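You operate a simulated robot arm through the tools that you are given. There is no shell and no other tool. Be economical: measure what you need, move in short steps, check, and stop when the job is done.

You are at the controls of a simulated two-armed robot. One attempt, no reset.

JOB
Open the lower drawer of the green bench, take the green plastic block on the top of the short steel bench and put it away in the inside of the lower drawer of the green bench, then shut the drawer. Pick up the small bottle with the red cap with one hand, pass it to the other hand and put it on the right end of the film shelf. Take the blue guide piece on the top of the black bench and put it away on the low shelf of the side table. Open the right door of the blue cupboard, take the white cup and leave it on the upper shelf of the blue cupboard, then shut the door. Open the upper drawer of the grey bench, take the orange fuse block and put it in the inside of the upper drawer of the grey bench, then shut the drawer. Shut the lower drawer of the blue bench. Take the blue high bin and put it on the left stand top. Open the low drawer. Do these in any order. Set down upright: small bottle with the red cap, white cup.

Only the result counts: the job must be done as asked and must still hold three seconds after the hand-in. Knocking over, shifting, dropping, spilling or breaking anything else fails it. Lids that push on must go on centred and level and be pressed home; caps that screw on are set level and turned clockwise until they are tight.

ROBOT AND FRAMES
Two 7-joint arms with two-finger parallel grippers on one trunk, on a base that drives. Base frame: it is fixed to the floor where the robot stands at the start and does not move with it; the origin is under the middle of the robot, x ahead of it, y to its left, z up. Units: cm, degrees, N and s.
The left shoulder is at the start at [11, 16.9, 140.3], the right one opposite. With the tool pointing down near the work surface each hand reaches from about 44 to 74 cm from the robot's upright axis, wherever it stands, measured 20 degrees to its own side. Places, roughly: blue guide piece (16x4x5 cm) [-1030, -30, 90]; blue high bin (13x9x8 cm) [-170, -350, 90]; green plastic block (11x5x5 cm) [130, -150, 90]; inside of the lower drawer of the green bench [80, 20, 40]; inside of the upper drawer of the grey bench [-450, 410, 60]; left stand top [-540, -220, 80]; low drawer [-1030, 10, 20]; low shelf of the side table (52x26 cm) [-392, 278, 22]; lower drawer of the blue bench [-640, -490, 50]; lower drawer of the green bench [80, 10, 50]; orange fuse block (6x4x4 cm) [-410, 430, 90]; right door of the blue cupboard [-530, 370, 90]; right end of the film shelf (15x16 cm) [-690, -96, 80]; small bottle with the red cap (7x7x22 cm) [-980, -90, 90]; upper drawer of the grey bench [-440, 400, 70]; upper shelf of the blue cupboard [-560, 380, 140]; white cup (6x6x8 cm) [-410, 440, 90]. Payload 1.57 kg a hand.
Tool frame (each hand has its own): the origin (TCP) lies between the finger pads and is the grasp point; the fingertips stand 3 cm ahead of it; z points along the fingers, y is the line along which they close. The gripper opens to 8 cm. The fingers are 1.7 cm wide and 1.2 cm thick; the gripper's body (4 by 8.2 cm) begins 8 cm behind the TCP.
Orientation is that of the tool frame in the base frame, as [roll, pitch, yaw] about the fixed x, y, z axes, in that order (R = Rz(yaw) Ry(pitch) Rx(roll)). With the fingers straight down and closing along the base's y, the tool's x points along the base's -x, its y along +y and its z along -z.

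CONTROLS
- The arms move only by the tool play_rows. It takes "left_plan", "right_plan" or both (then of equal length, played together; a hand with none holds still); each is a list of rows, each a list of 2 entries, a list of its own where there are three numbers: the shift along the base's x, y, z in units of 100 mm (1.0 is 100 mm), then the turn, a rotation vector about the base's x, y, z in units of 180 degrees (1.0 is 180 degrees). In form: [[[dx, dy, dz], [rx, ry, rz]], ...]. A call has 1 to 10 rows; each row is the pose to reach, as a shift and turn from the pose commanded when the call began. "left_hand" and "right_hand" are, for a hand that has rows, the gripper command, from -1 (shut) to 1 (fully open), values between in proportion, set as the call begins (left out, the last holds). A call with a number of a shift or a turn outside -1 to 1 is refused whole. Rows are played at 5 a second. More than 5 cm and 8.6 degrees between two rows, or a gripper value outside its range, and nothing of the call is played. A pose out of reach is approached as far as the arm can. The call stops where the force on the tool passes 40 N (or 10 N more than at its start, if that is more) or the arm is blocked; 0.2 s more then pass. The fingers move at their own pace (about 7.2 cm/s each) and stop on an object; they squeeze with about 38 N. The grip force told is the motor's: it shows also when the fingers shut on nothing. Time passes only in rows, and 0.2 s behind the last, so rows that repeat a pose let the fingers close. The reply holds the time, the measured pose of the TCP, the force on the tool along the base axes, the opening and the grip force, in the units named above and with some noise, with the torque about the TCP (base axes, N m) and any sound that the robot's microphone picked up.
- Cameras (640 x 400 px; columns grow to the right, rows downward): "scene" is now at [13.51, -0.55, 156.49]; the picture's right is [-0.10, -1.00, 0.00], its down [-0.93, 0.09, -0.37] and it looks along [0.36, -0.04, -0.93] (base axes); focal length 267 px, centre (320, 200). "left" rides on the left gripper at [7.2, 0.7, -12.2] in its tool frame; the picture's right is [-0.09, 1.00, 0.00], its down [-0.84, -0.08, -0.54] and it looks along [-0.54, -0.05, 0.84] (tool axes); focal length 238 px, centre (320, 200). "right" rides on the right gripper at [7.2, -0.7, -12.2] in its tool frame; the picture's right is [0.09, 1.00, 0.00], its down [-0.84, 0.08, -0.54] and it looks along [-0.54, 0.05, 0.84] (tool axes); focal length 238 px, centre (320, 200). There is no depth. A picture from a camera that has moved, and an enlarged one, comes with that camera's place and axes in the base frame and with its lens.
- camera(camera): a new picture of that camera. The clock stands still meanwhile.
- slide_trunk(by): slides the trunk up (or, below 0, down) by that many cm; the arms and the scene camera ride with it, the base frame stays. It gives what a move gives, with no picture.
- base_move(legs): drives the robot by 1 to 6 legs, each [ahead, left, turn to the left] in cm, cm and degrees, along the robot's own axes; the way and the turn of a leg run together, so that a leg with both is an arc; at most 150 cm and 180 degrees a leg. The arms and the cameras ride along, it lands a little off, and it stops where it bumps. It gives what a move gives.
- pan_tilt(pan, tilt): turns the head with the scene camera to pan (to the left, within 86 degrees either way) and tilt (down, from -29 to 69), counted from straight ahead of the robot. It gives what a move gives.
- enlarge(camera, box): a new picture of the part [left, top, right, bottom] of that camera's present view, enlarged. The clock stands still meanwhile.
- finish_job(): hands the job in; it is judged then, once.

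Work in short steps. Places have to be worked out from the pictures, the camera data and where the tool is seen: move nearer, look again, correct. Check each grasp and each placing, and mend what went wrong. You have 535 turns and 320 pictures in all, those below and enlarged ones among them. Open the grippers and draw the arms clear of the work before you hand the job in, unless the task says otherwise; then end with one line.

The tools are called after ">>>" by a JSON object that holds its "fn" and its "kwargs". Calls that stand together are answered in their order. play_rows: Moves the arms, as the interface text tells. Its arguments: {"type":"object","properties":{"left_plan":{"type":"array","items":{"type":"array"}},"left_hand":{"type":"number"},"right_plan":{"type":"array","items":{"type":"array"}},"right_hand":{"type":"number"}},"required":[]} The other tools are called the same way: slide_trunk (by) slides the trunk up or down; base_move (legs) drives the base; pan_tilt (pan, tilt) turns the head that bears the scene camera; camera (camera) takes a picture; enlarge (camera, box) takes an enlarged picture of a part of a camera's view; finish_job () hands the job in.

At the start:

```text
time: 0.0
left_tool_pos: [49.77, 12.86, 74.94]
left_tool_rot: [180.0, 0.0, 180.0]
left_ft_force: [0.5, -0.5, -0.5]
left_wrist_torque: [0.01, -0.03, -0.01]
left_opening: 8.02
left_grasp_force: 0.0
right_tool_pos: [45.86, -23.06, 80.49]
right_tool_rot: [180.0, -0.2, -179.9]
right_ft_force: [-0.7, 0.0, 0.7]
right_wrist_torque: [0.01, 0.0, 0.0]
right_opening: 7.99
right_grasp_force: 0.0
trunk travel left (down, up): [-71.7, 17.3]
robot x, y, heading: [0.19, 0.21, 0.1]
head pan, tilt: [-5.5, 68.5]
```

scene: 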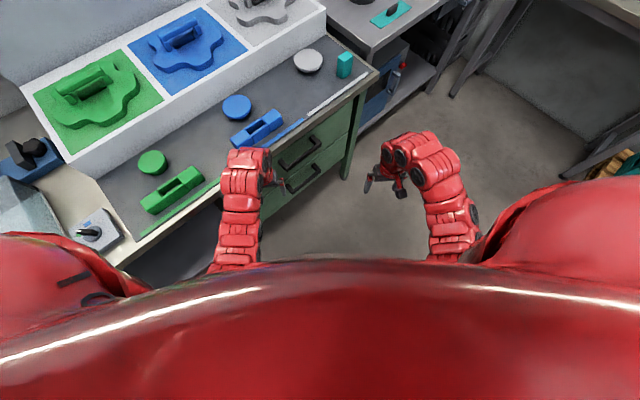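
right: 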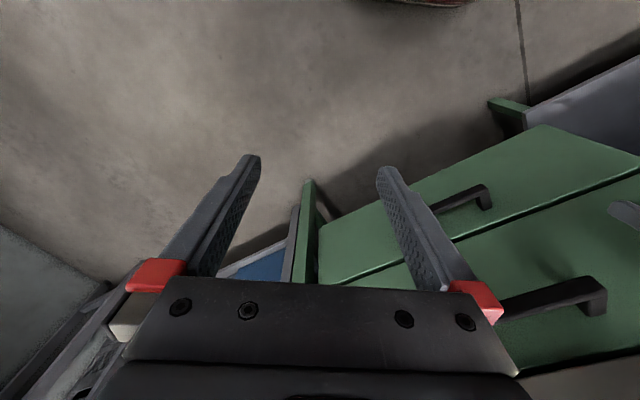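
left: 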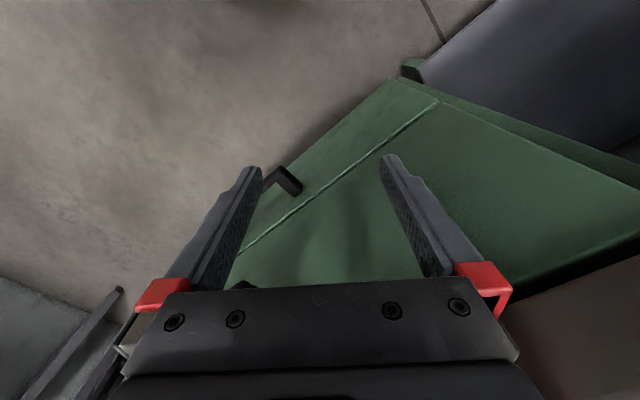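

I see the green bench ahead-left with two drawers on its front. I'll tilt the head up to get an overview of the surroundings.

>>> {"fn": "pan_tilt", "kwargs": {"pan": 10, "tilt": 35}}

>>> {"fn": "camera", "kwargs": {"camera": "scene"}}

>>> {"fn": "pan_tilt", "kwargs": {"pan": -60, "tilt": 30}}

>>> {"fn": "camera", "kwargs": {"camera": "scene"}}

```text
time: 1.0
left_tool_pos: [49.72, 12.75, 75.07]
left_tool_rot: [-180.0, 0.1, -179.9]
left_ft_force: [0.3, 0.2, 0.5]
left_wrist_torque: [0.01, 0.04, 0.01]
left_opening: 8.03
left_grasp_force: 0.0
right_tool_pos: [45.93, -22.83, 80.45]
right_tool_rot: [-179.9, 0.0, 179.9]
right_ft_force: [0.0, 0.6, 0.4]
right_wrist_torque: [0.05, -0.01, 0.01]
right_opening: 7.97
right_grasp_force: 0.1
trunk travel left (down, up): [-71.7, 17.3]
robot x, y, heading: [0.19, 0.05, -0.0]
head pan, tilt: [10.0, 35.0]
```

```text
316 pictures are left
camera scene: at [16.58, 1.51, 160.83], right [0.17, -0.98, 0.0], down [-0.57, -0.1, -0.82], along [0.81, 0.14, -0.57], focal length 267 px, centre (320, 200)
```

scene: 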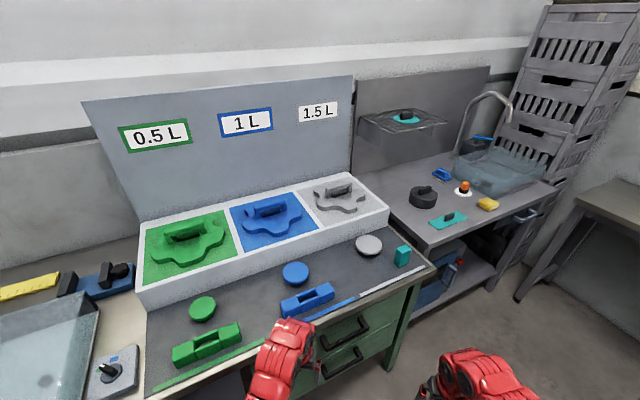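

```text
time: 2.4
left_tool_pos: [49.68, 12.85, 75.0]
left_tool_rot: [-179.9, 0.0, -180.0]
left_ft_force: [0.5, -0.3, -0.3]
left_wrist_torque: [-0.01, -0.01, 0.02]
left_opening: 7.99
left_grasp_force: 0.0
right_tool_pos: [45.88, -22.94, 80.43]
right_tool_rot: [179.9, -0.1, -179.9]
right_ft_force: [-0.2, -0.1, 0.1]
right_wrist_torque: [-0.01, 0.02, 0.01]
right_opening: 8.0
right_grasp_force: 0.0
trunk travel left (down, up): [-71.7, 17.3]
robot x, y, heading: [0.19, 0.26, -0.2]
head pan, tilt: [-60.0, 30.0]
```

```text
315 pictures are left
camera scene: at [12.44, -7.84, 161.61], right [-0.87, -0.5, 0.0], down [-0.25, 0.43, -0.87], along [0.43, -0.75, -0.5], focal length 267 px, centre (320, 200)
```

scene: 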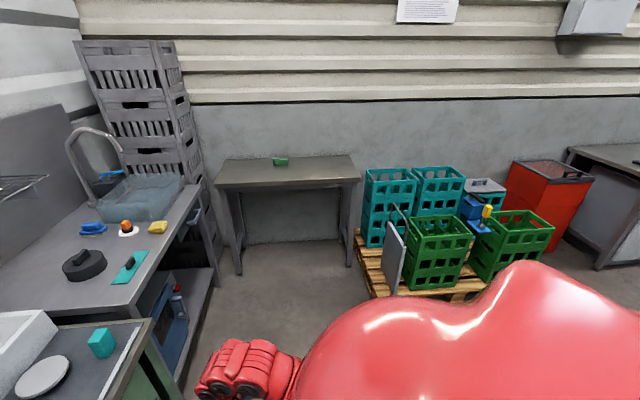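

The green block is on the short steel bench near (122,-144), whose front faces heading about -56°. First I raise both arms and the trunk, so the hands clear the bench tops while driving.

>>> {"fn": "slide_trunk", "kwargs": {"by": 17}}

>>> {"fn": "play_rows", "kwargs": {"left_plan": [[[0, 0, 0.5], [0, 0, 0]], [[0, 0, 1], [0, 0, 0]]], "right_plan": [[[0, 0, 0.5], [0, 0, 0]], [[0, 0, 1], [0, 0, 0]]]}}

>>> {"fn": "base_move", "kwargs": {"legs": [[0, 0, -56], [105, 16, 0]]}}

>>> {"fn": "pan_tilt", "kwargs": {"pan": 0, "tilt": 45}}

>>> {"fn": "camera", "kwargs": {"camera": "scene"}}

```text
time: 4.3
left_tool_pos: [49.73, 12.74, 92.06]
left_tool_rot: [-179.9, 0.0, -179.9]
left_ft_force: [0.4, -0.8, 0.9]
left_wrist_torque: [-0.01, 0.0, -0.01]
left_opening: 7.98
left_grasp_force: 0.0
right_tool_pos: [45.89, -22.94, 97.41]
right_tool_rot: [-180.0, -0.2, -180.0]
right_ft_force: [1.1, 0.3, 0.8]
right_wrist_torque: [0.0, -0.01, -0.04]
right_opening: 7.98
right_grasp_force: 0.1
trunk travel left (down, up): [-88.7, 0.3]
robot x, y, heading: [-0.21, -0.1, -0.0]
head pan, tilt: [-60.0, 30.0]
```

```text
time: 4.9
left_tool_pos: [49.76, 13.16, 101.96]
left_tool_rot: [-179.9, 0.1, -179.9]
left_ft_force: [-0.1, -1.4, 0.6]
left_wrist_torque: [-0.02, -0.03, -0.01]
left_opening: 8.0
left_grasp_force: 0.1
right_tool_pos: [46.06, -22.67, 107.63]
right_tool_rot: [-179.9, 0.0, -180.0]
right_ft_force: [-0.2, 1.0, -1.3]
right_wrist_torque: [-0.06, -0.01, 0.01]
right_opening: 7.99
right_grasp_force: 0.1
trunk travel left (down, up): [-88.7, 0.3]
robot x, y, heading: [0.15, -0.03, -0.1]
head pan, tilt: [-60.0, 30.0]
```

```text
time: 12.9
left_tool_pos: [110.87, -110.98, 101.88]
left_tool_rot: [-180.0, 0.0, 125.0]
left_ft_force: [0.8, 0.1, -0.1]
left_wrist_torque: [-0.01, 0.01, 0.02]
left_opening: 7.99
left_grasp_force: 0.0
right_tool_pos: [79.39, -128.47, 107.44]
right_tool_rot: [179.9, 0.1, 125.0]
right_ft_force: [0.5, 0.3, -0.3]
right_wrist_torque: [0.01, 0.04, -0.04]
right_opening: 8.01
right_grasp_force: 0.0
trunk travel left (down, up): [-88.7, 0.3]
robot x, y, heading: [72.06, -78.07, -55.1]
head pan, tilt: [-60.0, 30.0]
```

```text
time: 14.2
left_tool_pos: [110.8, -111.03, 101.91]
left_tool_rot: [-179.9, 0.0, 125.1]
left_ft_force: [0.3, -0.4, -0.5]
left_wrist_torque: [-0.01, -0.01, 0.02]
left_opening: 7.98
left_grasp_force: 0.1
right_tool_pos: [79.34, -128.55, 107.46]
right_tool_rot: [-180.0, -0.1, 125.1]
right_ft_force: [-0.2, -0.7, -0.9]
right_wrist_torque: [0.01, -0.01, 0.01]
right_opening: 8.01
right_grasp_force: 0.0
trunk travel left (down, up): [-88.7, 0.3]
robot x, y, heading: [71.45, -77.76, -55.1]
head pan, tilt: [0.0, 45.0]
```

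```text
314 pictures are left
camera scene: at [80.93, -90.93, 176.35], right [-0.82, -0.57, 0.0], down [-0.41, 0.58, -0.71], along [0.41, -0.58, -0.71], focal length 267 px, centre (320, 200)
```

scene: 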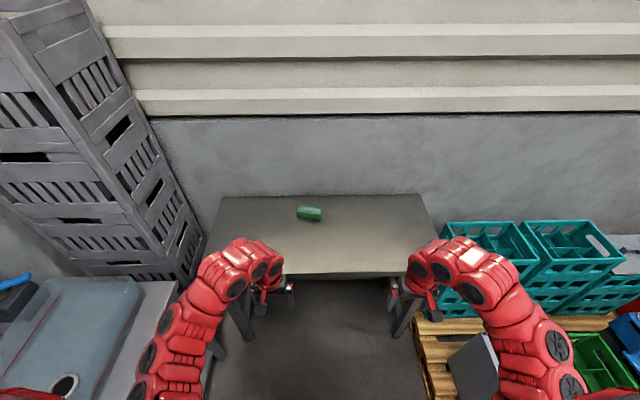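

The block reads about (130,-152), 95 cm ahead and 5 cm left of the robot. I'll advance 30 and shift 5 cm right so that the left hand can reach it, then look with the left camera.

>>> {"fn": "base_move", "kwargs": {"legs": [[32, -5, 0]]}}

>>> {"fn": "camera", "kwargs": {"camera": "left"}}

>>> {"fn": "camera", "kwargs": {"camera": "scene"}}

```text
time: 16.3
left_tool_pos: [125.37, -139.8, 101.95]
left_tool_rot: [179.9, 0.0, 125.3]
left_ft_force: [-0.3, 0.9, -0.1]
left_wrist_torque: [0.0, 0.01, 0.02]
left_opening: 7.98
left_grasp_force: 0.2
right_tool_pos: [94.21, -157.48, 107.65]
right_tool_rot: [179.9, -0.1, 125.4]
right_ft_force: [0.5, -0.3, -0.4]
right_wrist_torque: [0.02, 0.02, 0.01]
right_opening: 7.97
right_grasp_force: 0.0
trunk travel left (down, up): [-88.7, 0.3]
robot x, y, heading: [86.32, -106.46, -54.7]
head pan, tilt: [0.0, 45.0]
```

```text
313 pictures are left
camera left: at [121.76, -133.49, 114.0], right [0.87, 0.5, 0.0], down [0.42, -0.73, 0.54], along [0.27, -0.47, -0.84], focal length 238 px, centre (320, 200)
```

left: 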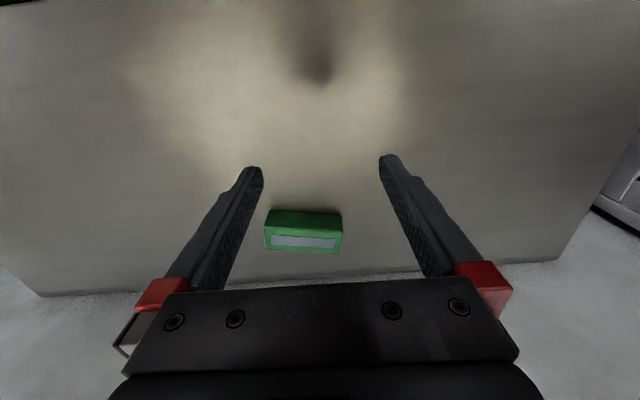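

```text
312 pictures are left
camera scene: at [95.39, -119.8, 176.37], right [-0.82, -0.58, 0.0], down [-0.41, 0.58, -0.71], along [0.41, -0.58, -0.71], focal length 267 px, centre (320, 200)
```

scene: 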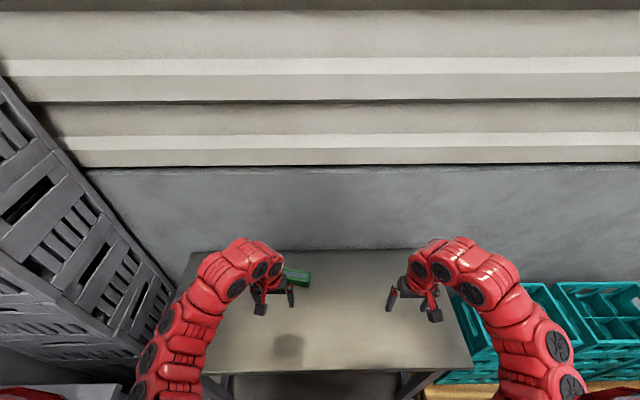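

The block top is at about z 88, near (131,-155), its long side about along azimuth 27°. I turn the left gripper so that it closes across the 5 cm width, and shift toward the block, still high.

>>> {"fn": "play_rows", "kwargs": {"left_plan": [[[0.04, -0.1, 0], [0, 0, 0.0455]], [[0.08, -0.2, 0], [0, 0, 0.091]], [[0.12, -0.3, 0], [0, 0, 0.1365]], [[0.16, -0.4, 0], [0, 0, 0.182]], [[0.2, -0.5, 0], [0, 0, 0.2275]], [[0.24, -0.6, 0], [0, 0, 0.273]], [[0.28, -0.7, 0], [0, 0, 0.3185]], [[0.32, -0.8, 0], [0, 0, 0.364]], [[0.36, -0.9, 0], [0, 0, 0.4095]], [[0.4, -1, 0], [0, 0, 0.455]]]}}

>>> {"fn": "camera", "kwargs": {"camera": "left"}}

```text
time: 18.5
left_tool_pos: [129.52, -150.0, 101.84]
left_tool_rot: [180.0, -0.1, -152.5]
left_ft_force: [0.2, 0.8, 0.1]
left_wrist_torque: [-0.02, 0.0, -0.04]
left_opening: 7.98
left_grasp_force: 0.0
right_tool_pos: [94.3, -157.49, 107.34]
right_tool_rot: [-179.9, 0.0, 125.5]
right_ft_force: [0.2, 0.4, -0.8]
right_wrist_torque: [0.02, -0.03, 0.02]
right_opening: 8.0
right_grasp_force: 0.1
trunk travel left (down, up): [-88.7, 0.3]
robot x, y, heading: [86.64, -106.64, -54.5]
head pan, tilt: [0.0, 45.0]
```

```text
311 pictures are left
camera left: at [122.75, -152.61, 113.96], right [-0.38, 0.93, 0.0], down [0.78, 0.32, 0.54], along [0.5, 0.2, -0.84], focal length 238 px, centre (320, 200)
```

left: 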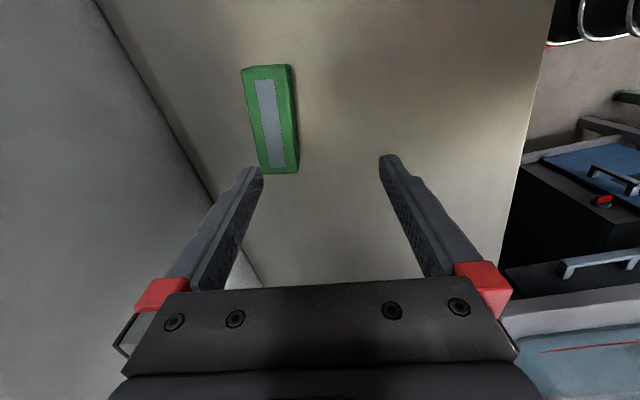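

Block centre is (131.2,-155) with long axis at az 24°. I correct by 4° and move above it, descending 9 cm, then look again.

>>> {"fn": "play_rows", "kwargs": {"left_plan": [[[0.17, -0.5, 0], [0, 0, -0.02]], [[0.17, -0.5, -0.45], [0, 0, -0.02]], [[0.17, -0.5, -0.8], [0, 0, -0.02]]]}}

>>> {"fn": "camera", "kwargs": {"camera": "left"}}

```text
refused: row 1 steps farther than a row can; nothing moved
```

```text
310 pictures are left
camera left: at [122.75, -152.61, 113.96], right [-0.38, 0.93, 0.0], down [0.78, 0.32, 0.54], along [0.5, 0.2, -0.84], focal length 238 px, centre (320, 200)
```

left: 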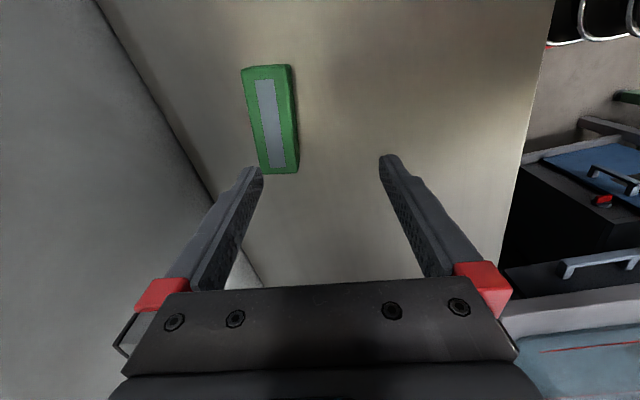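

The step was over 5 cm, so nothing moved. I split it into smaller rows.

>>> {"fn": "play_rows", "kwargs": {"left_plan": [[[0.1, -0.3, 0], [0, 0, -0.01]], [[0.17, -0.5, -0.1], [0, 0, -0.02]], [[0.17, -0.5, -0.5], [0, 0, -0.02]], [[0.17, -0.5, -0.8], [0, 0, -0.02]]]}}

>>> {"fn": "camera", "kwargs": {"camera": "left"}}

```text
time: 19.5
left_tool_pos: [131.26, -155.05, 93.88]
left_tool_rot: [180.0, 0.1, -156.3]
left_ft_force: [-0.3, 0.0, -0.4]
left_wrist_torque: [0.01, 0.0, 0.0]
left_opening: 8.0
left_grasp_force: 0.0
right_tool_pos: [94.3, -157.66, 107.37]
right_tool_rot: [-179.9, -0.1, 125.5]
right_ft_force: [-0.5, 0.5, -0.4]
right_wrist_torque: [0.0, 0.03, 0.01]
right_opening: 7.99
right_grasp_force: 0.0
trunk travel left (down, up): [-88.7, 0.3]
robot x, y, heading: [86.03, -106.55, -54.6]
head pan, tilt: [0.0, 45.0]
```

```text
309 pictures are left
camera left: at [124.3, -157.31, 105.95], right [-0.32, 0.95, 0.0], down [0.8, 0.27, 0.54], along [0.51, 0.17, -0.84], focal length 238 px, centre (320, 200)
```

left: 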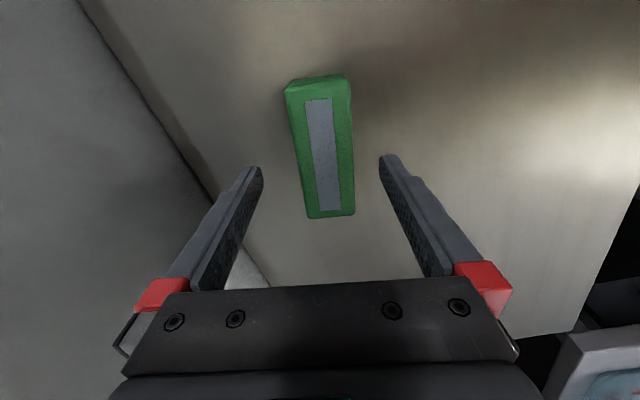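

The block sits centred between the fingers. I descend 7.2 cm and close.

>>> {"fn": "play_rows", "kwargs": {"left_plan": [[[-0.03, 0.01, -0.4], [0, 0, 0.01]], [[-0.03, 0.01, -0.72], [0, 0, 0.01]]]}}

>>> {"fn": "play_rows", "kwargs": {"left_plan": [[[0, 0, 0], [0, 0, 0]], [[0, 0, 0], [0, 0, 0]], [[0, 0, 0], [0, 0, 0]], [[0, 0, 0], [0, 0, 0]]], "left_hand": -1}}

>>> {"fn": "play_rows", "kwargs": {"left_plan": [[[0, 0, 0.5], [0, 0, 0]], [[0, 0, 1], [0, 0, 0]]]}}

>>> {"fn": "camera", "kwargs": {"camera": "left"}}

```text
time: 20.1
left_tool_pos: [129.95, -153.73, 88.5]
left_tool_rot: [-179.9, 0.0, -154.4]
left_ft_force: [-0.3, -0.1, -0.4]
left_wrist_torque: [0.0, -0.04, 0.01]
left_opening: 7.99
left_grasp_force: 0.2
left hand out of reach, approached as far as the arm can: row 1, 2
right_tool_pos: [94.19, -157.6, 107.43]
right_tool_rot: [-179.9, 0.1, 125.4]
right_ft_force: [0.3, -0.8, 0.1]
right_wrist_torque: [-0.01, 0.01, 0.01]
right_opening: 7.98
right_grasp_force: 0.1
trunk travel left (down, up): [-88.7, 0.3]
robot x, y, heading: [86.11, -106.76, -54.6]
head pan, tilt: [0.0, 45.0]
```

```text
time: 21.1
left_tool_pos: [129.97, -153.6, 88.47]
left_tool_rot: [-180.0, 0.0, -154.5]
left_ft_force: [0.4, 1.2, 0.0]
left_wrist_torque: [-0.01, 0.03, -0.01]
left_opening: 4.38
left_grasp_force: 37.4
right_tool_pos: [94.19, -157.57, 107.63]
right_tool_rot: [179.9, -0.2, 125.3]
right_ft_force: [-0.3, -0.7, -0.5]
right_wrist_torque: [0.0, 0.02, 0.02]
right_opening: 8.02
right_grasp_force: 0.1
trunk travel left (down, up): [-88.7, 0.3]
robot x, y, heading: [86.56, -106.72, -54.8]
head pan, tilt: [0.0, 45.0]
```

```text
time: 21.7
left_tool_pos: [130.06, -153.57, 98.67]
left_tool_rot: [-179.9, -0.2, -154.5]
left_ft_force: [-0.2, 0.2, -1.5]
left_wrist_torque: [-0.04, 0.0, -0.02]
left_opening: 4.38
left_grasp_force: 37.9
right_tool_pos: [94.15, -157.39, 107.53]
right_tool_rot: [-180.0, 0.0, 125.4]
right_ft_force: [-0.8, 0.9, 0.1]
right_wrist_torque: [-0.01, -0.01, -0.04]
right_opening: 8.01
right_grasp_force: 0.1
trunk travel left (down, up): [-88.7, 0.3]
robot x, y, heading: [86.37, -106.94, -54.4]
head pan, tilt: [0.0, 45.0]
```

```text
308 pictures are left
camera left: at [123.18, -156.12, 110.77], right [-0.35, 0.94, 0.0], down [0.79, 0.29, 0.54], along [0.51, 0.19, -0.84], focal length 238 px, centre (320, 200)
```

left: 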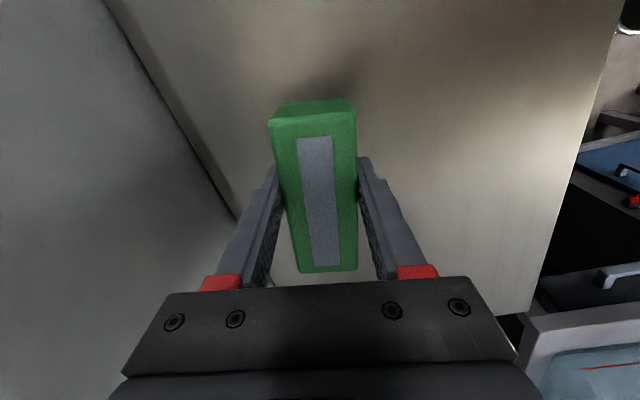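

The block is firmly held (4.38 cm). I back out to open floor and turn to face the green bench at heading about 35°.

>>> {"fn": "base_move", "kwargs": {"legs": [[-70, 0, 0], [0, -50, 0], [0, 0, 90]]}}

>>> {"fn": "pan_tilt", "kwargs": {"pan": 0, "tilt": 40}}

>>> {"fn": "camera", "kwargs": {"camera": "scene"}}

```text
time: 31.9
left_tool_pos: [52.84, -35.3, 98.56]
left_tool_rot: [180.0, 0.0, -66.6]
left_ft_force: [-1.1, 0.7, -2.2]
left_wrist_torque: [-0.01, -0.02, -0.02]
left_opening: 4.36
left_grasp_force: 37.7
right_tool_pos: [55.36, -71.33, 107.43]
right_tool_rot: [180.0, -0.1, -146.6]
right_ft_force: [-0.5, -0.1, 0.1]
right_wrist_torque: [0.04, 0.0, 0.01]
right_opening: 8.0
right_grasp_force: 0.1
trunk travel left (down, up): [-88.7, 0.3]
robot x, y, heading: [3.98, -77.65, 33.2]
head pan, tilt: [0.0, 45.0]
```

```text
time: 32.6
left_tool_pos: [52.76, -35.16, 98.47]
left_tool_rot: [180.0, 0.0, -66.6]
left_ft_force: [0.3, 0.6, -1.8]
left_wrist_torque: [-0.04, -0.02, 0.0]
left_opening: 4.36
left_grasp_force: 38.2
right_tool_pos: [55.4, -71.2, 107.48]
right_tool_rot: [-180.0, -0.1, -146.7]
right_ft_force: [0.2, -0.5, 0.5]
right_wrist_torque: [0.02, 0.03, 0.04]
right_opening: 8.02
right_grasp_force: 0.0
trunk travel left (down, up): [-88.7, 0.3]
robot x, y, heading: [4.24, -76.88, 33.3]
head pan, tilt: [0.0, 40.0]
```

```text
307 pictures are left
camera scene: at [17.97, -68.32, 177.07], right [0.55, -0.84, 0.0], down [-0.54, -0.35, -0.77], along [0.64, 0.42, -0.64], focal length 267 px, centre (320, 200)
```

scene: 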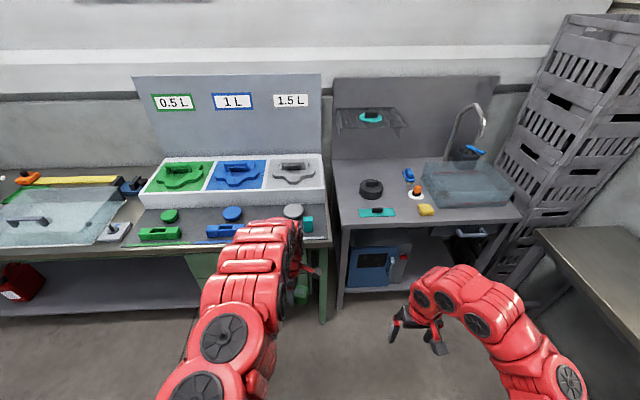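

The bench front is perpendicular to az ~35°, its face about 93 cm ahead. I move left 38, ahead 15 and turn 1.5°, then turn the right hand to point forward with the fingers closing vertically.

>>> {"fn": "base_move", "kwargs": {"legs": [[15, 38, 1.5]]}}

>>> {"fn": "play_rows", "kwargs": {"right_plan": [[[0, 0, 0], [0.0381, -0.0079, -0.0275]], [[0, 0, 0], [0.0762, -0.0158, -0.055]], [[0, 0, 0], [0.1143, -0.0237, -0.0825]], [[0, 0, 0], [0.1524, -0.0316, -0.11]], [[0, 0, 0], [0.1905, -0.0395, -0.1375]], [[0, 0, 0], [0.2286, -0.0473, -0.165]], [[0, 0, 0], [0.2667, -0.0552, -0.1925]], [[0, 0, 0], [0.3048, -0.0631, -0.22]], [[0, 0, 0], [0.3429, -0.071, -0.2475]], [[0, 0, 0], [0.381, -0.0789, -0.275]]]}}

>>> {"fn": "play_rows", "kwargs": {"right_plan": [[[0, 0, 0], [0.0381, -0.0079, -0.0275]], [[0, 0, 0], [0.0762, -0.0158, -0.055]], [[0, 0, 0], [0.1143, -0.0237, -0.0825]], [[0, 0, 0], [0.1524, -0.0316, -0.11]]]}}

>>> {"fn": "camera", "kwargs": {"camera": "scene"}}

```text
time: 35.1
left_tool_pos: [43.53, 5.06, 98.46]
left_tool_rot: [-179.9, 0.0, -65.3]
left_ft_force: [0.0, 0.0, -1.4]
left_wrist_torque: [-0.02, 0.0, -0.01]
left_opening: 4.35
left_grasp_force: 38.0
right_tool_pos: [46.76, -30.89, 107.36]
right_tool_rot: [180.0, -0.1, -145.5]
right_ft_force: [-0.5, -0.1, -0.5]
right_wrist_torque: [0.01, 0.0, -0.03]
right_opening: 7.99
right_grasp_force: 0.0
trunk travel left (down, up): [-88.7, 0.3]
robot x, y, heading: [-4.25, -38.57, 34.3]
head pan, tilt: [0.0, 40.0]
```

```text
time: 37.3
left_tool_pos: [43.57, 5.09, 98.65]
left_tool_rot: [-180.0, -0.1, -65.4]
left_ft_force: [-0.3, 0.3, -1.8]
left_wrist_torque: [-0.04, 0.01, 0.02]
left_opening: 4.37
left_grasp_force: 38.6
right_tool_pos: [46.81, -30.72, 107.32]
right_tool_rot: [113.5, 16.7, 147.1]
right_ft_force: [0.1, 0.5, -0.1]
right_wrist_torque: [0.0, 0.01, -0.02]
right_opening: 7.97
right_grasp_force: 0.1
right hand out of reach, approached as far as the arm can: row 6, 7
trunk travel left (down, up): [-88.7, 0.3]
robot x, y, heading: [-3.99, -37.73, 34.6]
head pan, tilt: [0.0, 40.0]
```

```text
time: 38.3
left_tool_pos: [43.6, 5.14, 98.52]
left_tool_rot: [-179.9, -0.1, -65.4]
left_ft_force: [0.7, 0.2, -1.7]
left_wrist_torque: [-0.04, 0.02, -0.04]
left_opening: 4.36
left_grasp_force: 37.9
right_tool_pos: [46.81, -30.71, 107.5]
right_tool_rot: [89.9, 1.2, 123.2]
right_ft_force: [-0.7, 0.8, 0.1]
right_wrist_torque: [0.0, -0.02, -0.02]
right_opening: 8.0
right_grasp_force: 0.1
trunk travel left (down, up): [-88.7, 0.3]
robot x, y, heading: [-3.89, -38.15, 34.6]
head pan, tilt: [0.0, 40.0]
```

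```text
306 pictures are left
camera scene: at [9.41, -28.51, 177.07], right [0.57, -0.82, 0.0], down [-0.53, -0.37, -0.77], along [0.63, 0.43, -0.64], focal length 267 px, centre (320, 200)
```

scene: 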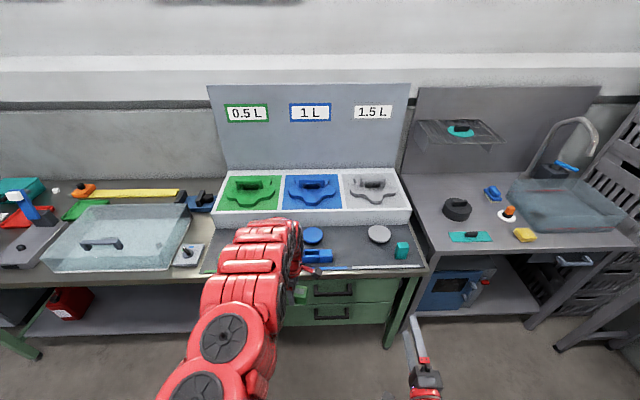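

The lower drawer spans z≈44–65 with its handle near (61,0,57). I lower the trunk 50, pull the left arm in 10 cm, and move the right hand left 10 cm.

>>> {"fn": "slide_trunk", "kwargs": {"by": -50}}

>>> {"fn": "play_rows", "kwargs": {"left_plan": [[[-0.4, -0.28, 0], [0, 0, 0]], [[-0.8, -0.55, 0], [0, 0, 0]], [[-0.8, -0.55, 0], [0, 0, 0]]], "right_plan": [[[-0.28, 0.4, 0], [0, 0, 0]], [[-0.56, 0.8, 0], [0, 0, 0]], [[-0.56, 0.8, 0], [0, 0, 0]]]}}

>>> {"fn": "camera", "kwargs": {"camera": "right"}}

>>> {"fn": "pan_tilt", "kwargs": {"pan": -5, "tilt": 50}}

>>> {"fn": "camera", "kwargs": {"camera": "scene"}}

```text
refused: -50 is not a number from -40 to 40
```

```text
time: 39.1
left_tool_pos: [37.47, 0.64, 99.03]
left_tool_rot: [179.6, -0.1, -65.2]
left_ft_force: [-0.5, 0.8, -1.8]
left_wrist_torque: [-0.02, 0.04, 0.01]
left_opening: 4.38
left_grasp_force: 38.4
left hand out of reach, approached as far as the arm can: row 2, 3
right_tool_pos: [41.05, -22.45, 107.36]
right_tool_rot: [90.1, 1.3, 123.3]
right_ft_force: [1.3, -0.5, -0.2]
right_wrist_torque: [0.0, 0.0, -0.02]
right_opening: 8.0
right_grasp_force: 0.1
trunk travel left (down, up): [-88.7, 0.3]
robot x, y, heading: [-3.92, -37.81, 34.7]
head pan, tilt: [0.0, 40.0]
```

```text
305 pictures are left
camera right: at [27.0, -23.11, 106.57], right [-0.06, 0.1, 0.99], down [0.01, -1.0, 0.1], along [1.0, 0.01, 0.06], focal length 238 px, centre (320, 200)
```

right: 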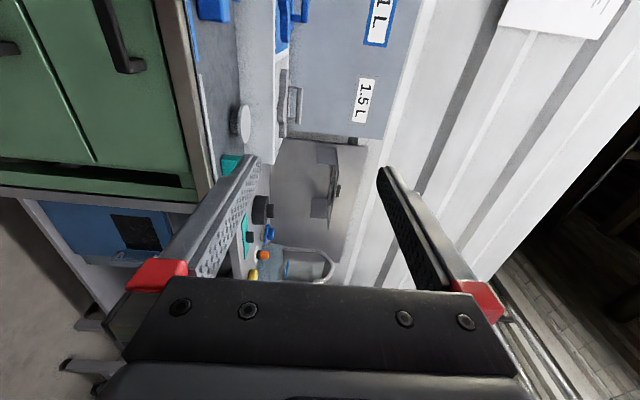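

```text
time: 39.8
left_tool_pos: [37.48, 0.48, 99.12]
left_tool_rot: [179.8, 0.0, -65.3]
left_ft_force: [0.4, 0.3, -1.5]
left_wrist_torque: [-0.04, 0.01, 0.02]
left_opening: 4.38
left_grasp_force: 38.6
right_tool_pos: [41.24, -22.68, 107.54]
right_tool_rot: [90.0, 1.2, 123.3]
right_ft_force: [-0.2, -0.2, 0.3]
right_wrist_torque: [0.01, -0.02, 0.02]
right_opening: 8.0
right_grasp_force: 0.1
trunk travel left (down, up): [-88.7, 0.3]
robot x, y, heading: [-4.11, -38.15, 34.7]
head pan, tilt: [-5.0, 50.0]
```

```text
304 pictures are left
camera scene: at [9.18, -29.82, 175.66], right [0.49, -0.87, 0.0], down [-0.67, -0.38, -0.64], along [0.56, 0.32, -0.77], focal length 267 px, centre (320, 200)
```

scene: 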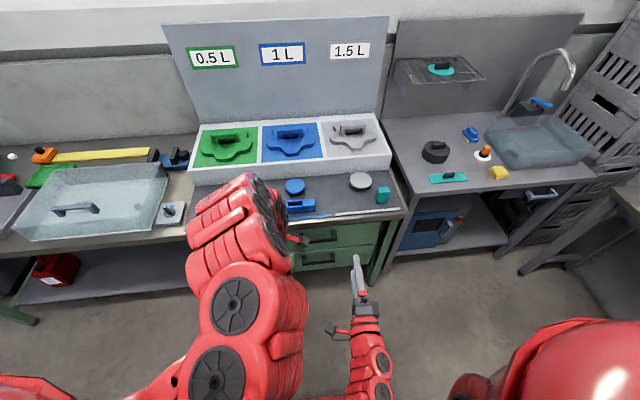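

The trunk takes at most 40 per call; I lower it 40 and then 10 more, then check the right camera view of the handles.

>>> {"fn": "slide_trunk", "kwargs": {"by": -40}}

>>> {"fn": "slide_trunk", "kwargs": {"by": -10}}

>>> {"fn": "camera", "kwargs": {"camera": "right"}}

>>> {"fn": "camera", "kwargs": {"camera": "scene"}}

```text
time: 43.7
left_tool_pos: [37.42, 0.36, 59.09]
left_tool_rot: [179.9, 0.0, -65.4]
left_ft_force: [-0.4, 0.8, -1.7]
left_wrist_torque: [-0.05, 0.0, 0.02]
left_opening: 4.34
left_grasp_force: 37.9
right_tool_pos: [41.1, -22.7, 67.53]
right_tool_rot: [90.1, 1.2, 123.4]
right_ft_force: [-0.3, -0.6, -0.3]
right_wrist_torque: [-0.01, -0.01, 0.03]
right_opening: 8.0
right_grasp_force: 0.1
trunk travel left (down, up): [-48.7, 40.3]
robot x, y, heading: [-4.15, -37.97, 34.5]
head pan, tilt: [-5.0, 50.0]
```

```text
time: 45.0
left_tool_pos: [37.34, 0.49, 49.16]
left_tool_rot: [179.8, 0.0, -65.4]
left_ft_force: [0.3, 0.2, -1.8]
left_wrist_torque: [-0.04, -0.01, -0.03]
left_opening: 4.39
left_grasp_force: 38.6
right_tool_pos: [41.12, -22.6, 57.59]
right_tool_rot: [90.0, 1.1, 123.3]
right_ft_force: [0.3, 0.0, -0.3]
right_wrist_torque: [0.01, -0.03, -0.01]
right_opening: 7.99
right_grasp_force: 0.1
trunk travel left (down, up): [-38.7, 50.3]
robot x, y, heading: [-3.91, -38.15, 34.6]
head pan, tilt: [-5.0, 50.0]
```

```text
303 pictures are left
camera right: at [26.96, -23.37, 56.62], right [-0.06, 0.09, 0.99], down [0.01, -1.0, 0.09], along [1.0, 0.01, 0.06], focal length 238 px, centre (320, 200)
```

right: 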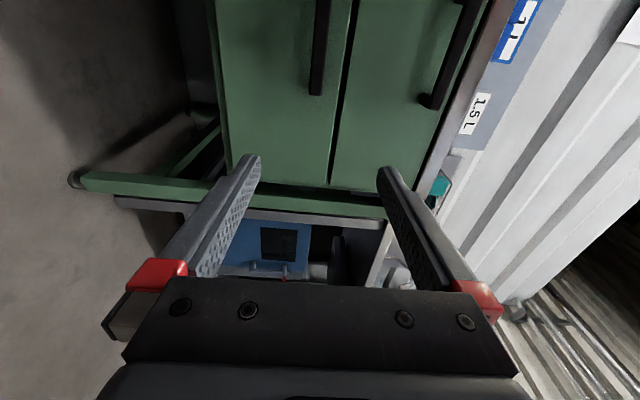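

```text
302 pictures are left
camera scene: at [9.1, -29.7, 125.66], right [0.49, -0.87, 0.0], down [-0.67, -0.38, -0.64], along [0.56, 0.32, -0.77], focal length 267 px, centre (320, 200)
```

scene: 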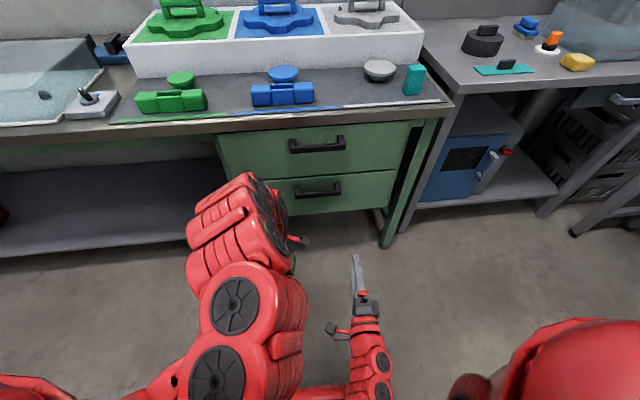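

The lower handle bar is clear: its centre is about (62.9,1.9,56.6), and the right hand is at z 57.6. I shift the hand left 7.5 and down 1, and drive 15 ahead.

>>> {"fn": "play_rows", "kwargs": {"right_plan": [[[-0.22, 0.31, -0.05], [0, 0, 0.005]], [[-0.43, 0.62, -0.1], [0, 0, 0.009]]]}}

>>> {"fn": "base_move", "kwargs": {"legs": [[15, 0, 0]]}}

>>> {"fn": "camera", "kwargs": {"camera": "right"}}

>>> {"fn": "camera", "kwargs": {"camera": "scene"}}

```text
time: 45.6
left_tool_pos: [37.44, 0.47, 49.08]
left_tool_rot: [179.8, 0.0, -65.4]
left_ft_force: [-0.9, 0.4, -2.8]
left_wrist_torque: [-0.04, 0.0, -0.01]
left_opening: 4.37
left_grasp_force: 37.7
right_tool_pos: [36.77, -16.39, 56.48]
right_tool_rot: [90.0, 1.3, 124.9]
right_ft_force: [0.2, -0.5, 0.4]
right_wrist_torque: [0.04, 0.01, -0.02]
right_opening: 8.01
right_grasp_force: 0.0
trunk travel left (down, up): [-38.7, 50.3]
robot x, y, heading: [-4.0, -38.14, 34.4]
head pan, tilt: [-5.0, 50.0]
```

```text
time: 47.0
left_tool_pos: [49.77, 9.12, 49.03]
left_tool_rot: [179.7, 0.1, -65.4]
left_ft_force: [0.0, -0.4, -1.3]
left_wrist_torque: [-0.04, 0.02, 0.02]
left_opening: 4.35
left_grasp_force: 38.0
right_tool_pos: [49.16, -7.8, 56.31]
right_tool_rot: [90.0, 1.3, 125.0]
right_ft_force: [0.4, 0.1, -0.4]
right_wrist_torque: [0.02, 0.01, 0.02]
right_opening: 8.03
right_grasp_force: 0.0
trunk travel left (down, up): [-38.7, 50.3]
robot x, y, heading: [8.07, -29.36, 34.6]
head pan, tilt: [-5.0, 50.0]
```

```text
301 pictures are left
camera right: at [35.08, -8.8, 55.45], right [-0.06, 0.09, 0.99], down [0.04, -0.99, 0.1], along [1.0, 0.04, 0.06], focal length 238 px, centre (320, 200)
```

right: 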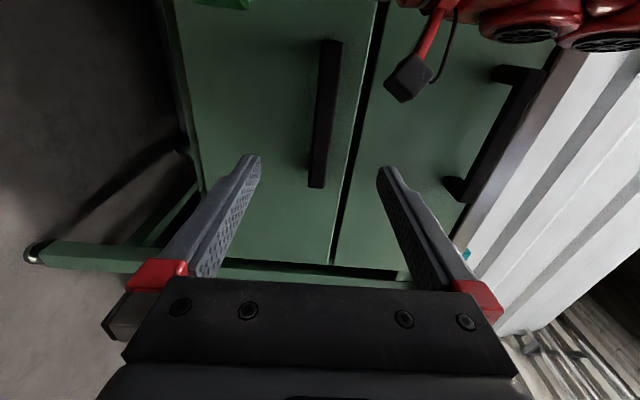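

```text
300 pictures are left
camera scene: at [21.62, -21.04, 125.64], right [0.49, -0.87, 0.0], down [-0.67, -0.38, -0.64], along [0.56, 0.32, -0.77], focal length 267 px, centre (320, 200)
```

scene: 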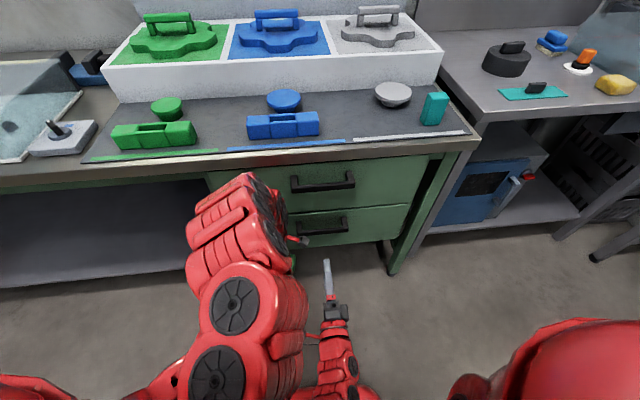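

The bar lies level with the gripper. I advance the right hand 10 cm along the bench normal.

>>> {"fn": "play_rows", "kwargs": {"right_plan": [[[0.3, 0.21, 0], [0, 0, 0]], [[0.6, 0.42, 0], [0, 0, 0]], [[0.9, 0.62, 0], [0, 0, 0]]]}}

>>> {"fn": "camera", "kwargs": {"camera": "right"}}

```text
time: 47.8
left_tool_pos: [49.85, 9.22, 49.05]
left_tool_rot: [179.7, 0.0, -65.3]
left_ft_force: [0.5, 0.6, -1.8]
left_wrist_torque: [-0.03, -0.01, 0.0]
left_opening: 4.34
left_grasp_force: 37.7
right_tool_pos: [58.3, -1.35, 56.47]
right_tool_rot: [89.8, 1.1, 125.1]
right_ft_force: [-1.3, 0.7, -0.1]
right_wrist_torque: [0.01, 0.01, -0.01]
right_opening: 7.99
right_grasp_force: 0.1
trunk travel left (down, up): [-38.7, 50.3]
robot x, y, heading: [8.21, -29.4, 34.6]
head pan, tilt: [-5.0, 50.0]
```

```text
299 pictures are left
camera right: at [44.19, -2.45, 55.63], right [-0.07, 0.09, 0.99], down [0.04, -0.99, 0.09], along [1.0, 0.04, 0.06], focal length 238 px, centre (320, 200)
```

right: 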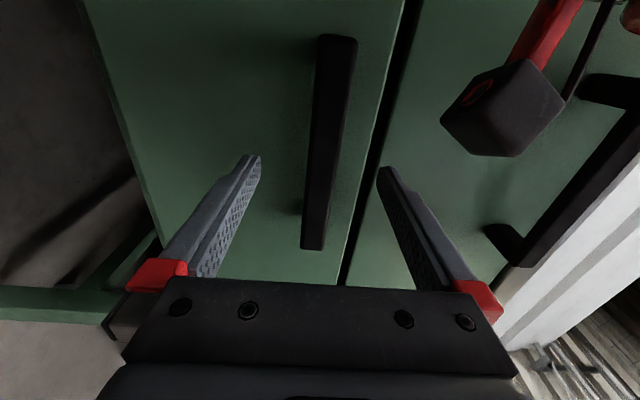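

Triangulating the handle end gives the bar at 51.4 along the normal while the TCP is at 47.1. I advance 4 cm and close.

>>> {"fn": "play_rows", "kwargs": {"right_plan": [[[0.16, 0.115, 0], [0, 0, 0]], [[0.33, 0.23, 0], [0, 0, 0]]]}}

>>> {"fn": "play_rows", "kwargs": {"right_plan": [[[0, 0, 0], [0, 0, 0]], [[0, 0, 0], [0, 0, 0]], [[0, 0, 0], [0, 0, 0]], [[0, 0, 0], [0, 0, 0]]], "right_hand": -1}}

>>> {"fn": "camera", "kwargs": {"camera": "right"}}

```text
time: 48.4
left_tool_pos: [49.72, 9.09, 49.11]
left_tool_rot: [179.8, 0.0, -65.2]
left_ft_force: [-0.8, 0.4, -1.8]
left_wrist_torque: [-0.03, -0.03, 0.0]
left_opening: 4.36
left_grasp_force: 37.9
right_tool_pos: [61.44, 0.75, 56.46]
right_tool_rot: [89.8, 1.1, 125.1]
right_ft_force: [-0.1, 0.7, 0.6]
right_wrist_torque: [-0.02, 0.03, 0.0]
right_opening: 7.98
right_grasp_force: 0.0
trunk travel left (down, up): [-38.7, 50.3]
robot x, y, heading: [8.23, -29.44, 34.6]
head pan, tilt: [-5.0, 50.0]
```

```text
time: 49.4
left_tool_pos: [49.67, 9.0, 49.26]
left_tool_rot: [179.9, 0.1, -65.2]
left_ft_force: [-0.5, 0.3, -1.1]
left_wrist_torque: [-0.04, -0.03, -0.01]
left_opening: 4.37
left_grasp_force: 38.1
right_tool_pos: [61.37, 0.72, 56.65]
right_tool_rot: [89.7, 1.0, 125.0]
right_ft_force: [2.8, 2.7, 21.0]
right_wrist_torque: [0.43, 0.44, 0.47]
right_opening: 2.26
right_grasp_force: 35.3
trunk travel left (down, up): [-38.7, 50.3]
robot x, y, heading: [8.61, -29.43, 34.6]
head pan, tilt: [-5.0, 50.0]
```

```text
298 pictures are left
camera right: at [47.34, -0.34, 55.76], right [-0.07, 0.09, 0.99], down [0.04, -1.0, 0.09], along [1.0, 0.04, 0.07], focal length 238 px, centre (320, 200)
```

right: 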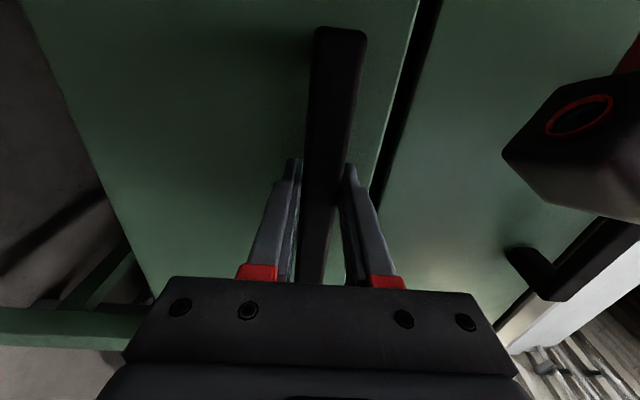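

The bar is gripped (2.26 cm). I ease the vertical force a little and pull by driving back 12, then check.

>>> {"fn": "play_rows", "kwargs": {"right_plan": [[[0, 0, 0.03], [0, 0, 0]]]}}

>>> {"fn": "base_move", "kwargs": {"legs": [[-12, 0, 0]]}}

>>> {"fn": "camera", "kwargs": {"camera": "scene"}}

```text
time: 49.8
left_tool_pos: [49.75, 9.13, 49.2]
left_tool_rot: [179.9, 0.0, -65.2]
left_ft_force: [-0.5, 0.3, -1.4]
left_wrist_torque: [-0.03, -0.01, 0.01]
left_opening: 4.37
left_grasp_force: 37.9
right_tool_pos: [61.35, 0.68, 56.77]
right_tool_rot: [90.0, 1.3, 125.1]
right_ft_force: [-1.2, 3.0, 9.6]
right_wrist_torque: [0.46, 0.43, -0.64]
right_opening: 2.23
right_grasp_force: 35.1
trunk travel left (down, up): [-38.7, 50.3]
robot x, y, heading: [8.28, -29.41, 34.4]
head pan, tilt: [-5.0, 50.0]
```

```text
time: 51.0
left_tool_pos: [39.96, 2.17, 49.07]
left_tool_rot: [179.9, 0.0, -65.3]
left_ft_force: [-0.2, -0.1, -1.5]
left_wrist_torque: [0.0, -0.02, -0.03]
left_opening: 4.32
left_grasp_force: 38.1
right_tool_pos: [51.79, -6.4, 56.68]
right_tool_rot: [90.0, 1.2, 124.8]
right_ft_force: [9.8, -15.2, -0.6]
right_wrist_torque: [0.42, 0.49, -0.64]
right_opening: 2.24
right_grasp_force: 34.9
trunk travel left (down, up): [-38.7, 50.3]
robot x, y, heading: [-1.86, -36.29, 34.7]
head pan, tilt: [-5.0, 50.0]
```

```text
297 pictures are left
camera scene: at [11.74, -28.08, 125.65], right [0.49, -0.87, 0.0], down [-0.67, -0.38, -0.64], along [0.56, 0.32, -0.77], focal length 267 px, centre (320, 200)
```

scene: 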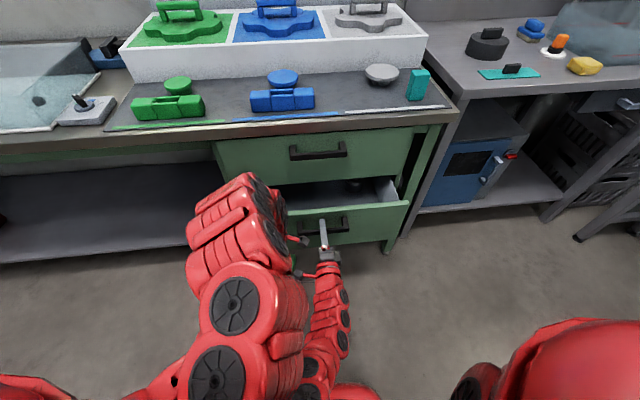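

The drawer is out 12 cm. I pull 13 cm more.

>>> {"fn": "base_move", "kwargs": {"legs": [[-13, -0.4, 0]]}}

>>> {"fn": "camera", "kwargs": {"camera": "scene"}}

```text
time: 52.3
left_tool_pos: [29.43, -5.33, 49.09]
left_tool_rot: [179.9, 0.1, -65.2]
left_ft_force: [-0.2, -0.3, -1.5]
left_wrist_torque: [-0.07, 0.0, 0.03]
left_opening: 4.36
left_grasp_force: 38.4
right_tool_pos: [41.4, -13.89, 56.67]
right_tool_rot: [90.0, 1.1, 124.8]
right_ft_force: [9.5, -14.1, -3.0]
right_wrist_torque: [0.36, 0.45, -0.38]
right_opening: 2.22
right_grasp_force: 35.4
trunk travel left (down, up): [-38.7, 50.3]
robot x, y, heading: [-11.83, -43.45, 34.9]
head pan, tilt: [-5.0, 50.0]
```

```text
296 pictures are left
camera scene: at [1.37, -35.71, 125.66], right [0.5, -0.87, 0.0], down [-0.67, -0.38, -0.64], along [0.56, 0.32, -0.77], focal length 267 px, centre (320, 200)
```

scene: 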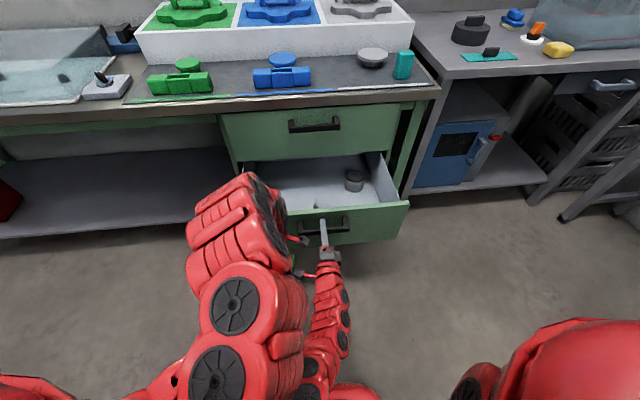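

The drawer is 25 cm out and shows a small grey pot inside at right. I open the right gripper, back it off the bar, raise it and then look at the inside.

>>> {"fn": "play_rows", "kwargs": {"right_plan": [[[0, 0, 0], [0, 0, 0]], [[0, 0, 0], [0, 0, 0]], [[0, 0, 0], [0, 0, 0]], [[-0.33, -0.23, 0], [0, 0, 0]], [[-0.66, -0.46, 0], [0, 0, 0]]], "right_hand": 1}}

>>> {"fn": "play_rows", "kwargs": {"right_plan": [[[0, 0, 0.5], [0, 0, 0]], [[0, 0, 1], [0, 0, 0]]]}}

>>> {"fn": "play_rows", "kwargs": {"right_plan": [[[0, 0, 0.5], [0, 0, 0]], [[0, 0, 1], [0, 0, 0]]]}}

>>> {"fn": "slide_trunk", "kwargs": {"by": 27}}

>>> {"fn": "camera", "kwargs": {"camera": "scene"}}

>>> {"fn": "camera", "kwargs": {"camera": "right"}}

```text
time: 53.5
left_tool_pos: [29.54, -5.3, 49.09]
left_tool_rot: [179.8, 0.0, -65.1]
left_ft_force: [-0.9, -0.5, -0.9]
left_wrist_torque: [-0.01, -0.03, -0.01]
left_opening: 4.38
left_grasp_force: 38.4
right_tool_pos: [34.85, -18.69, 56.69]
right_tool_rot: [90.0, 1.2, 124.7]
right_ft_force: [0.0, 0.0, 0.5]
right_wrist_torque: [-0.01, 0.03, -0.01]
right_opening: 8.0
right_grasp_force: 0.1
trunk travel left (down, up): [-38.7, 50.3]
robot x, y, heading: [-11.99, -43.84, 34.6]
head pan, tilt: [-5.0, 50.0]
```

```text
time: 54.1
left_tool_pos: [29.34, -5.33, 49.01]
left_tool_rot: [179.8, 0.0, -65.2]
left_ft_force: [-0.8, -0.3, -2.0]
left_wrist_torque: [-0.03, -0.07, 0.01]
left_opening: 4.35
left_grasp_force: 38.2
right_tool_pos: [34.91, -18.57, 66.6]
right_tool_rot: [90.0, 1.2, 124.5]
right_ft_force: [0.3, 0.7, 0.1]
right_wrist_torque: [0.0, 0.03, -0.05]
right_opening: 7.99
right_grasp_force: 0.2
trunk travel left (down, up): [-38.7, 50.3]
robot x, y, heading: [-11.93, -43.82, 34.6]
head pan, tilt: [-5.0, 50.0]
```

```text
time: 54.7
left_tool_pos: [29.57, -5.27, 49.0]
left_tool_rot: [179.8, 0.0, -65.1]
left_ft_force: [0.4, 0.2, -2.4]
left_wrist_torque: [-0.01, 0.01, 0.01]
left_opening: 4.37
left_grasp_force: 37.8
right_tool_pos: [35.34, -16.03, 74.44]
right_tool_rot: [89.9, 1.1, 124.7]
right_ft_force: [-0.6, 0.5, -0.5]
right_wrist_torque: [0.0, -0.01, 0.01]
right_opening: 8.01
right_grasp_force: 0.1
right hand out of reach, approached as far as the arm can: row 2
trunk travel left (down, up): [-38.7, 50.3]
robot x, y, heading: [-11.91, -44.01, 34.8]
head pan, tilt: [-5.0, 50.0]
```

```text
time: 57.4
left_tool_pos: [29.49, -5.25, 76.12]
left_tool_rot: [179.8, 0.1, -64.9]
left_ft_force: [0.3, -0.3, -1.7]
left_wrist_torque: [0.02, -0.03, 0.04]
left_opening: 4.38
left_grasp_force: 38.1
right_tool_pos: [35.27, -16.13, 101.31]
right_tool_rot: [89.9, 1.2, 124.7]
right_ft_force: [0.2, 0.1, 0.1]
right_wrist_torque: [0.0, 0.0, -0.02]
right_opening: 8.0
right_grasp_force: 0.0
trunk travel left (down, up): [-65.7, 23.3]
robot x, y, heading: [-11.94, -43.88, 34.6]
head pan, tilt: [-5.0, 50.0]
```

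```text
295 pictures are left
camera scene: at [1.3, -35.57, 152.65], right [0.5, -0.87, 0.0], down [-0.67, -0.38, -0.64], along [0.56, 0.32, -0.77], focal length 267 px, centre (320, 200)
```

scene: 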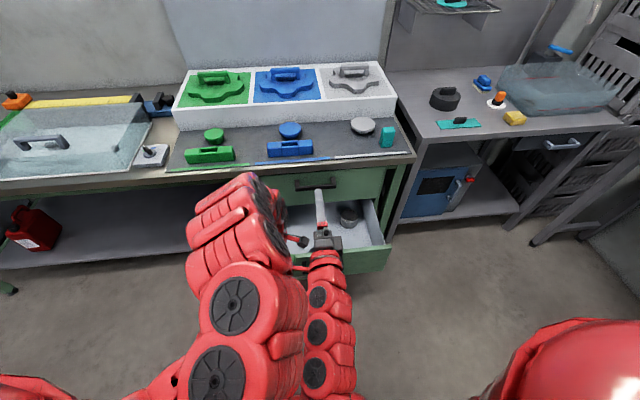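

```text
294 pictures are left
camera right: at [21.17, -17.08, 100.5], right [-0.07, 0.09, 0.99], down [0.03, -1.0, 0.09], along [1.0, 0.04, 0.06], focal length 238 px, centre (320, 200)
```

right: 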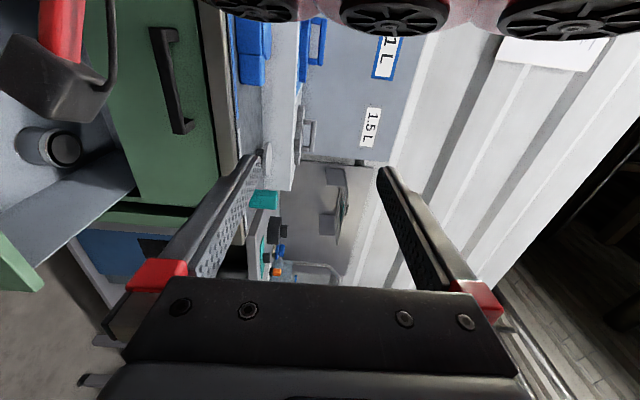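

The left hand holds the block at z 76, so its bottom is about 70.6, above the drawer rim at about 65. I drive ahead 14 to bring it over the drawer and look with the left camera.

>>> {"fn": "base_move", "kwargs": {"legs": [[14, 0, 0]]}}

>>> {"fn": "camera", "kwargs": {"camera": "left"}}

>>> {"fn": "camera", "kwargs": {"camera": "scene"}}

```text
time: 58.8
left_tool_pos: [41.18, 2.64, 76.19]
left_tool_rot: [179.7, 0.0, -65.2]
left_ft_force: [0.7, -0.7, -2.0]
left_wrist_torque: [0.0, 0.0, 0.02]
left_opening: 4.37
left_grasp_force: 38.1
right_tool_pos: [47.04, -8.1, 101.45]
right_tool_rot: [89.9, 1.1, 124.7]
right_ft_force: [0.6, -0.3, 0.0]
right_wrist_torque: [0.02, 0.02, -0.01]
right_opening: 8.02
right_grasp_force: 0.1
trunk travel left (down, up): [-65.7, 23.3]
robot x, y, heading: [-0.63, -35.8, 34.7]
head pan, tilt: [-5.0, 50.0]
```

```text
293 pictures are left
camera left: at [43.5, -4.09, 88.2], right [-0.94, -0.33, 0.0], down [-0.28, 0.79, 0.54], along [-0.18, 0.51, -0.84], focal length 238 px, centre (320, 200)
```

left: 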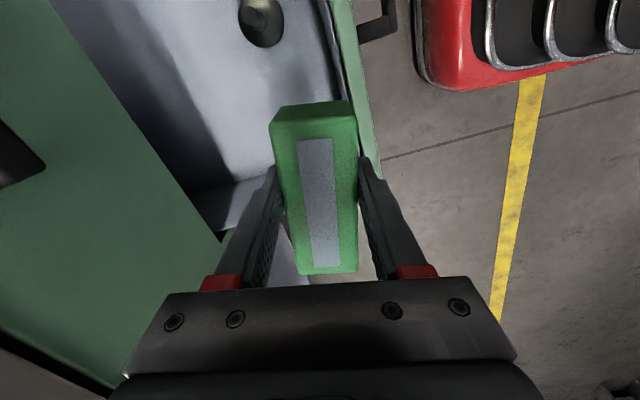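

```text
292 pictures are left
camera scene: at [12.97, -27.5, 152.65], right [0.5, -0.87, 0.0], down [-0.67, -0.38, -0.64], along [0.56, 0.32, -0.77], focal length 267 px, centre (320, 200)
```

scene: 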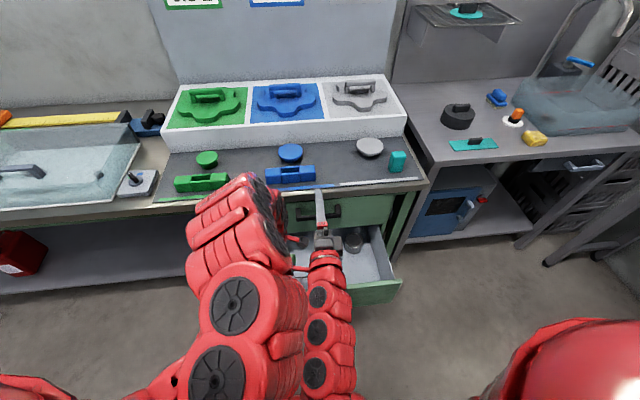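

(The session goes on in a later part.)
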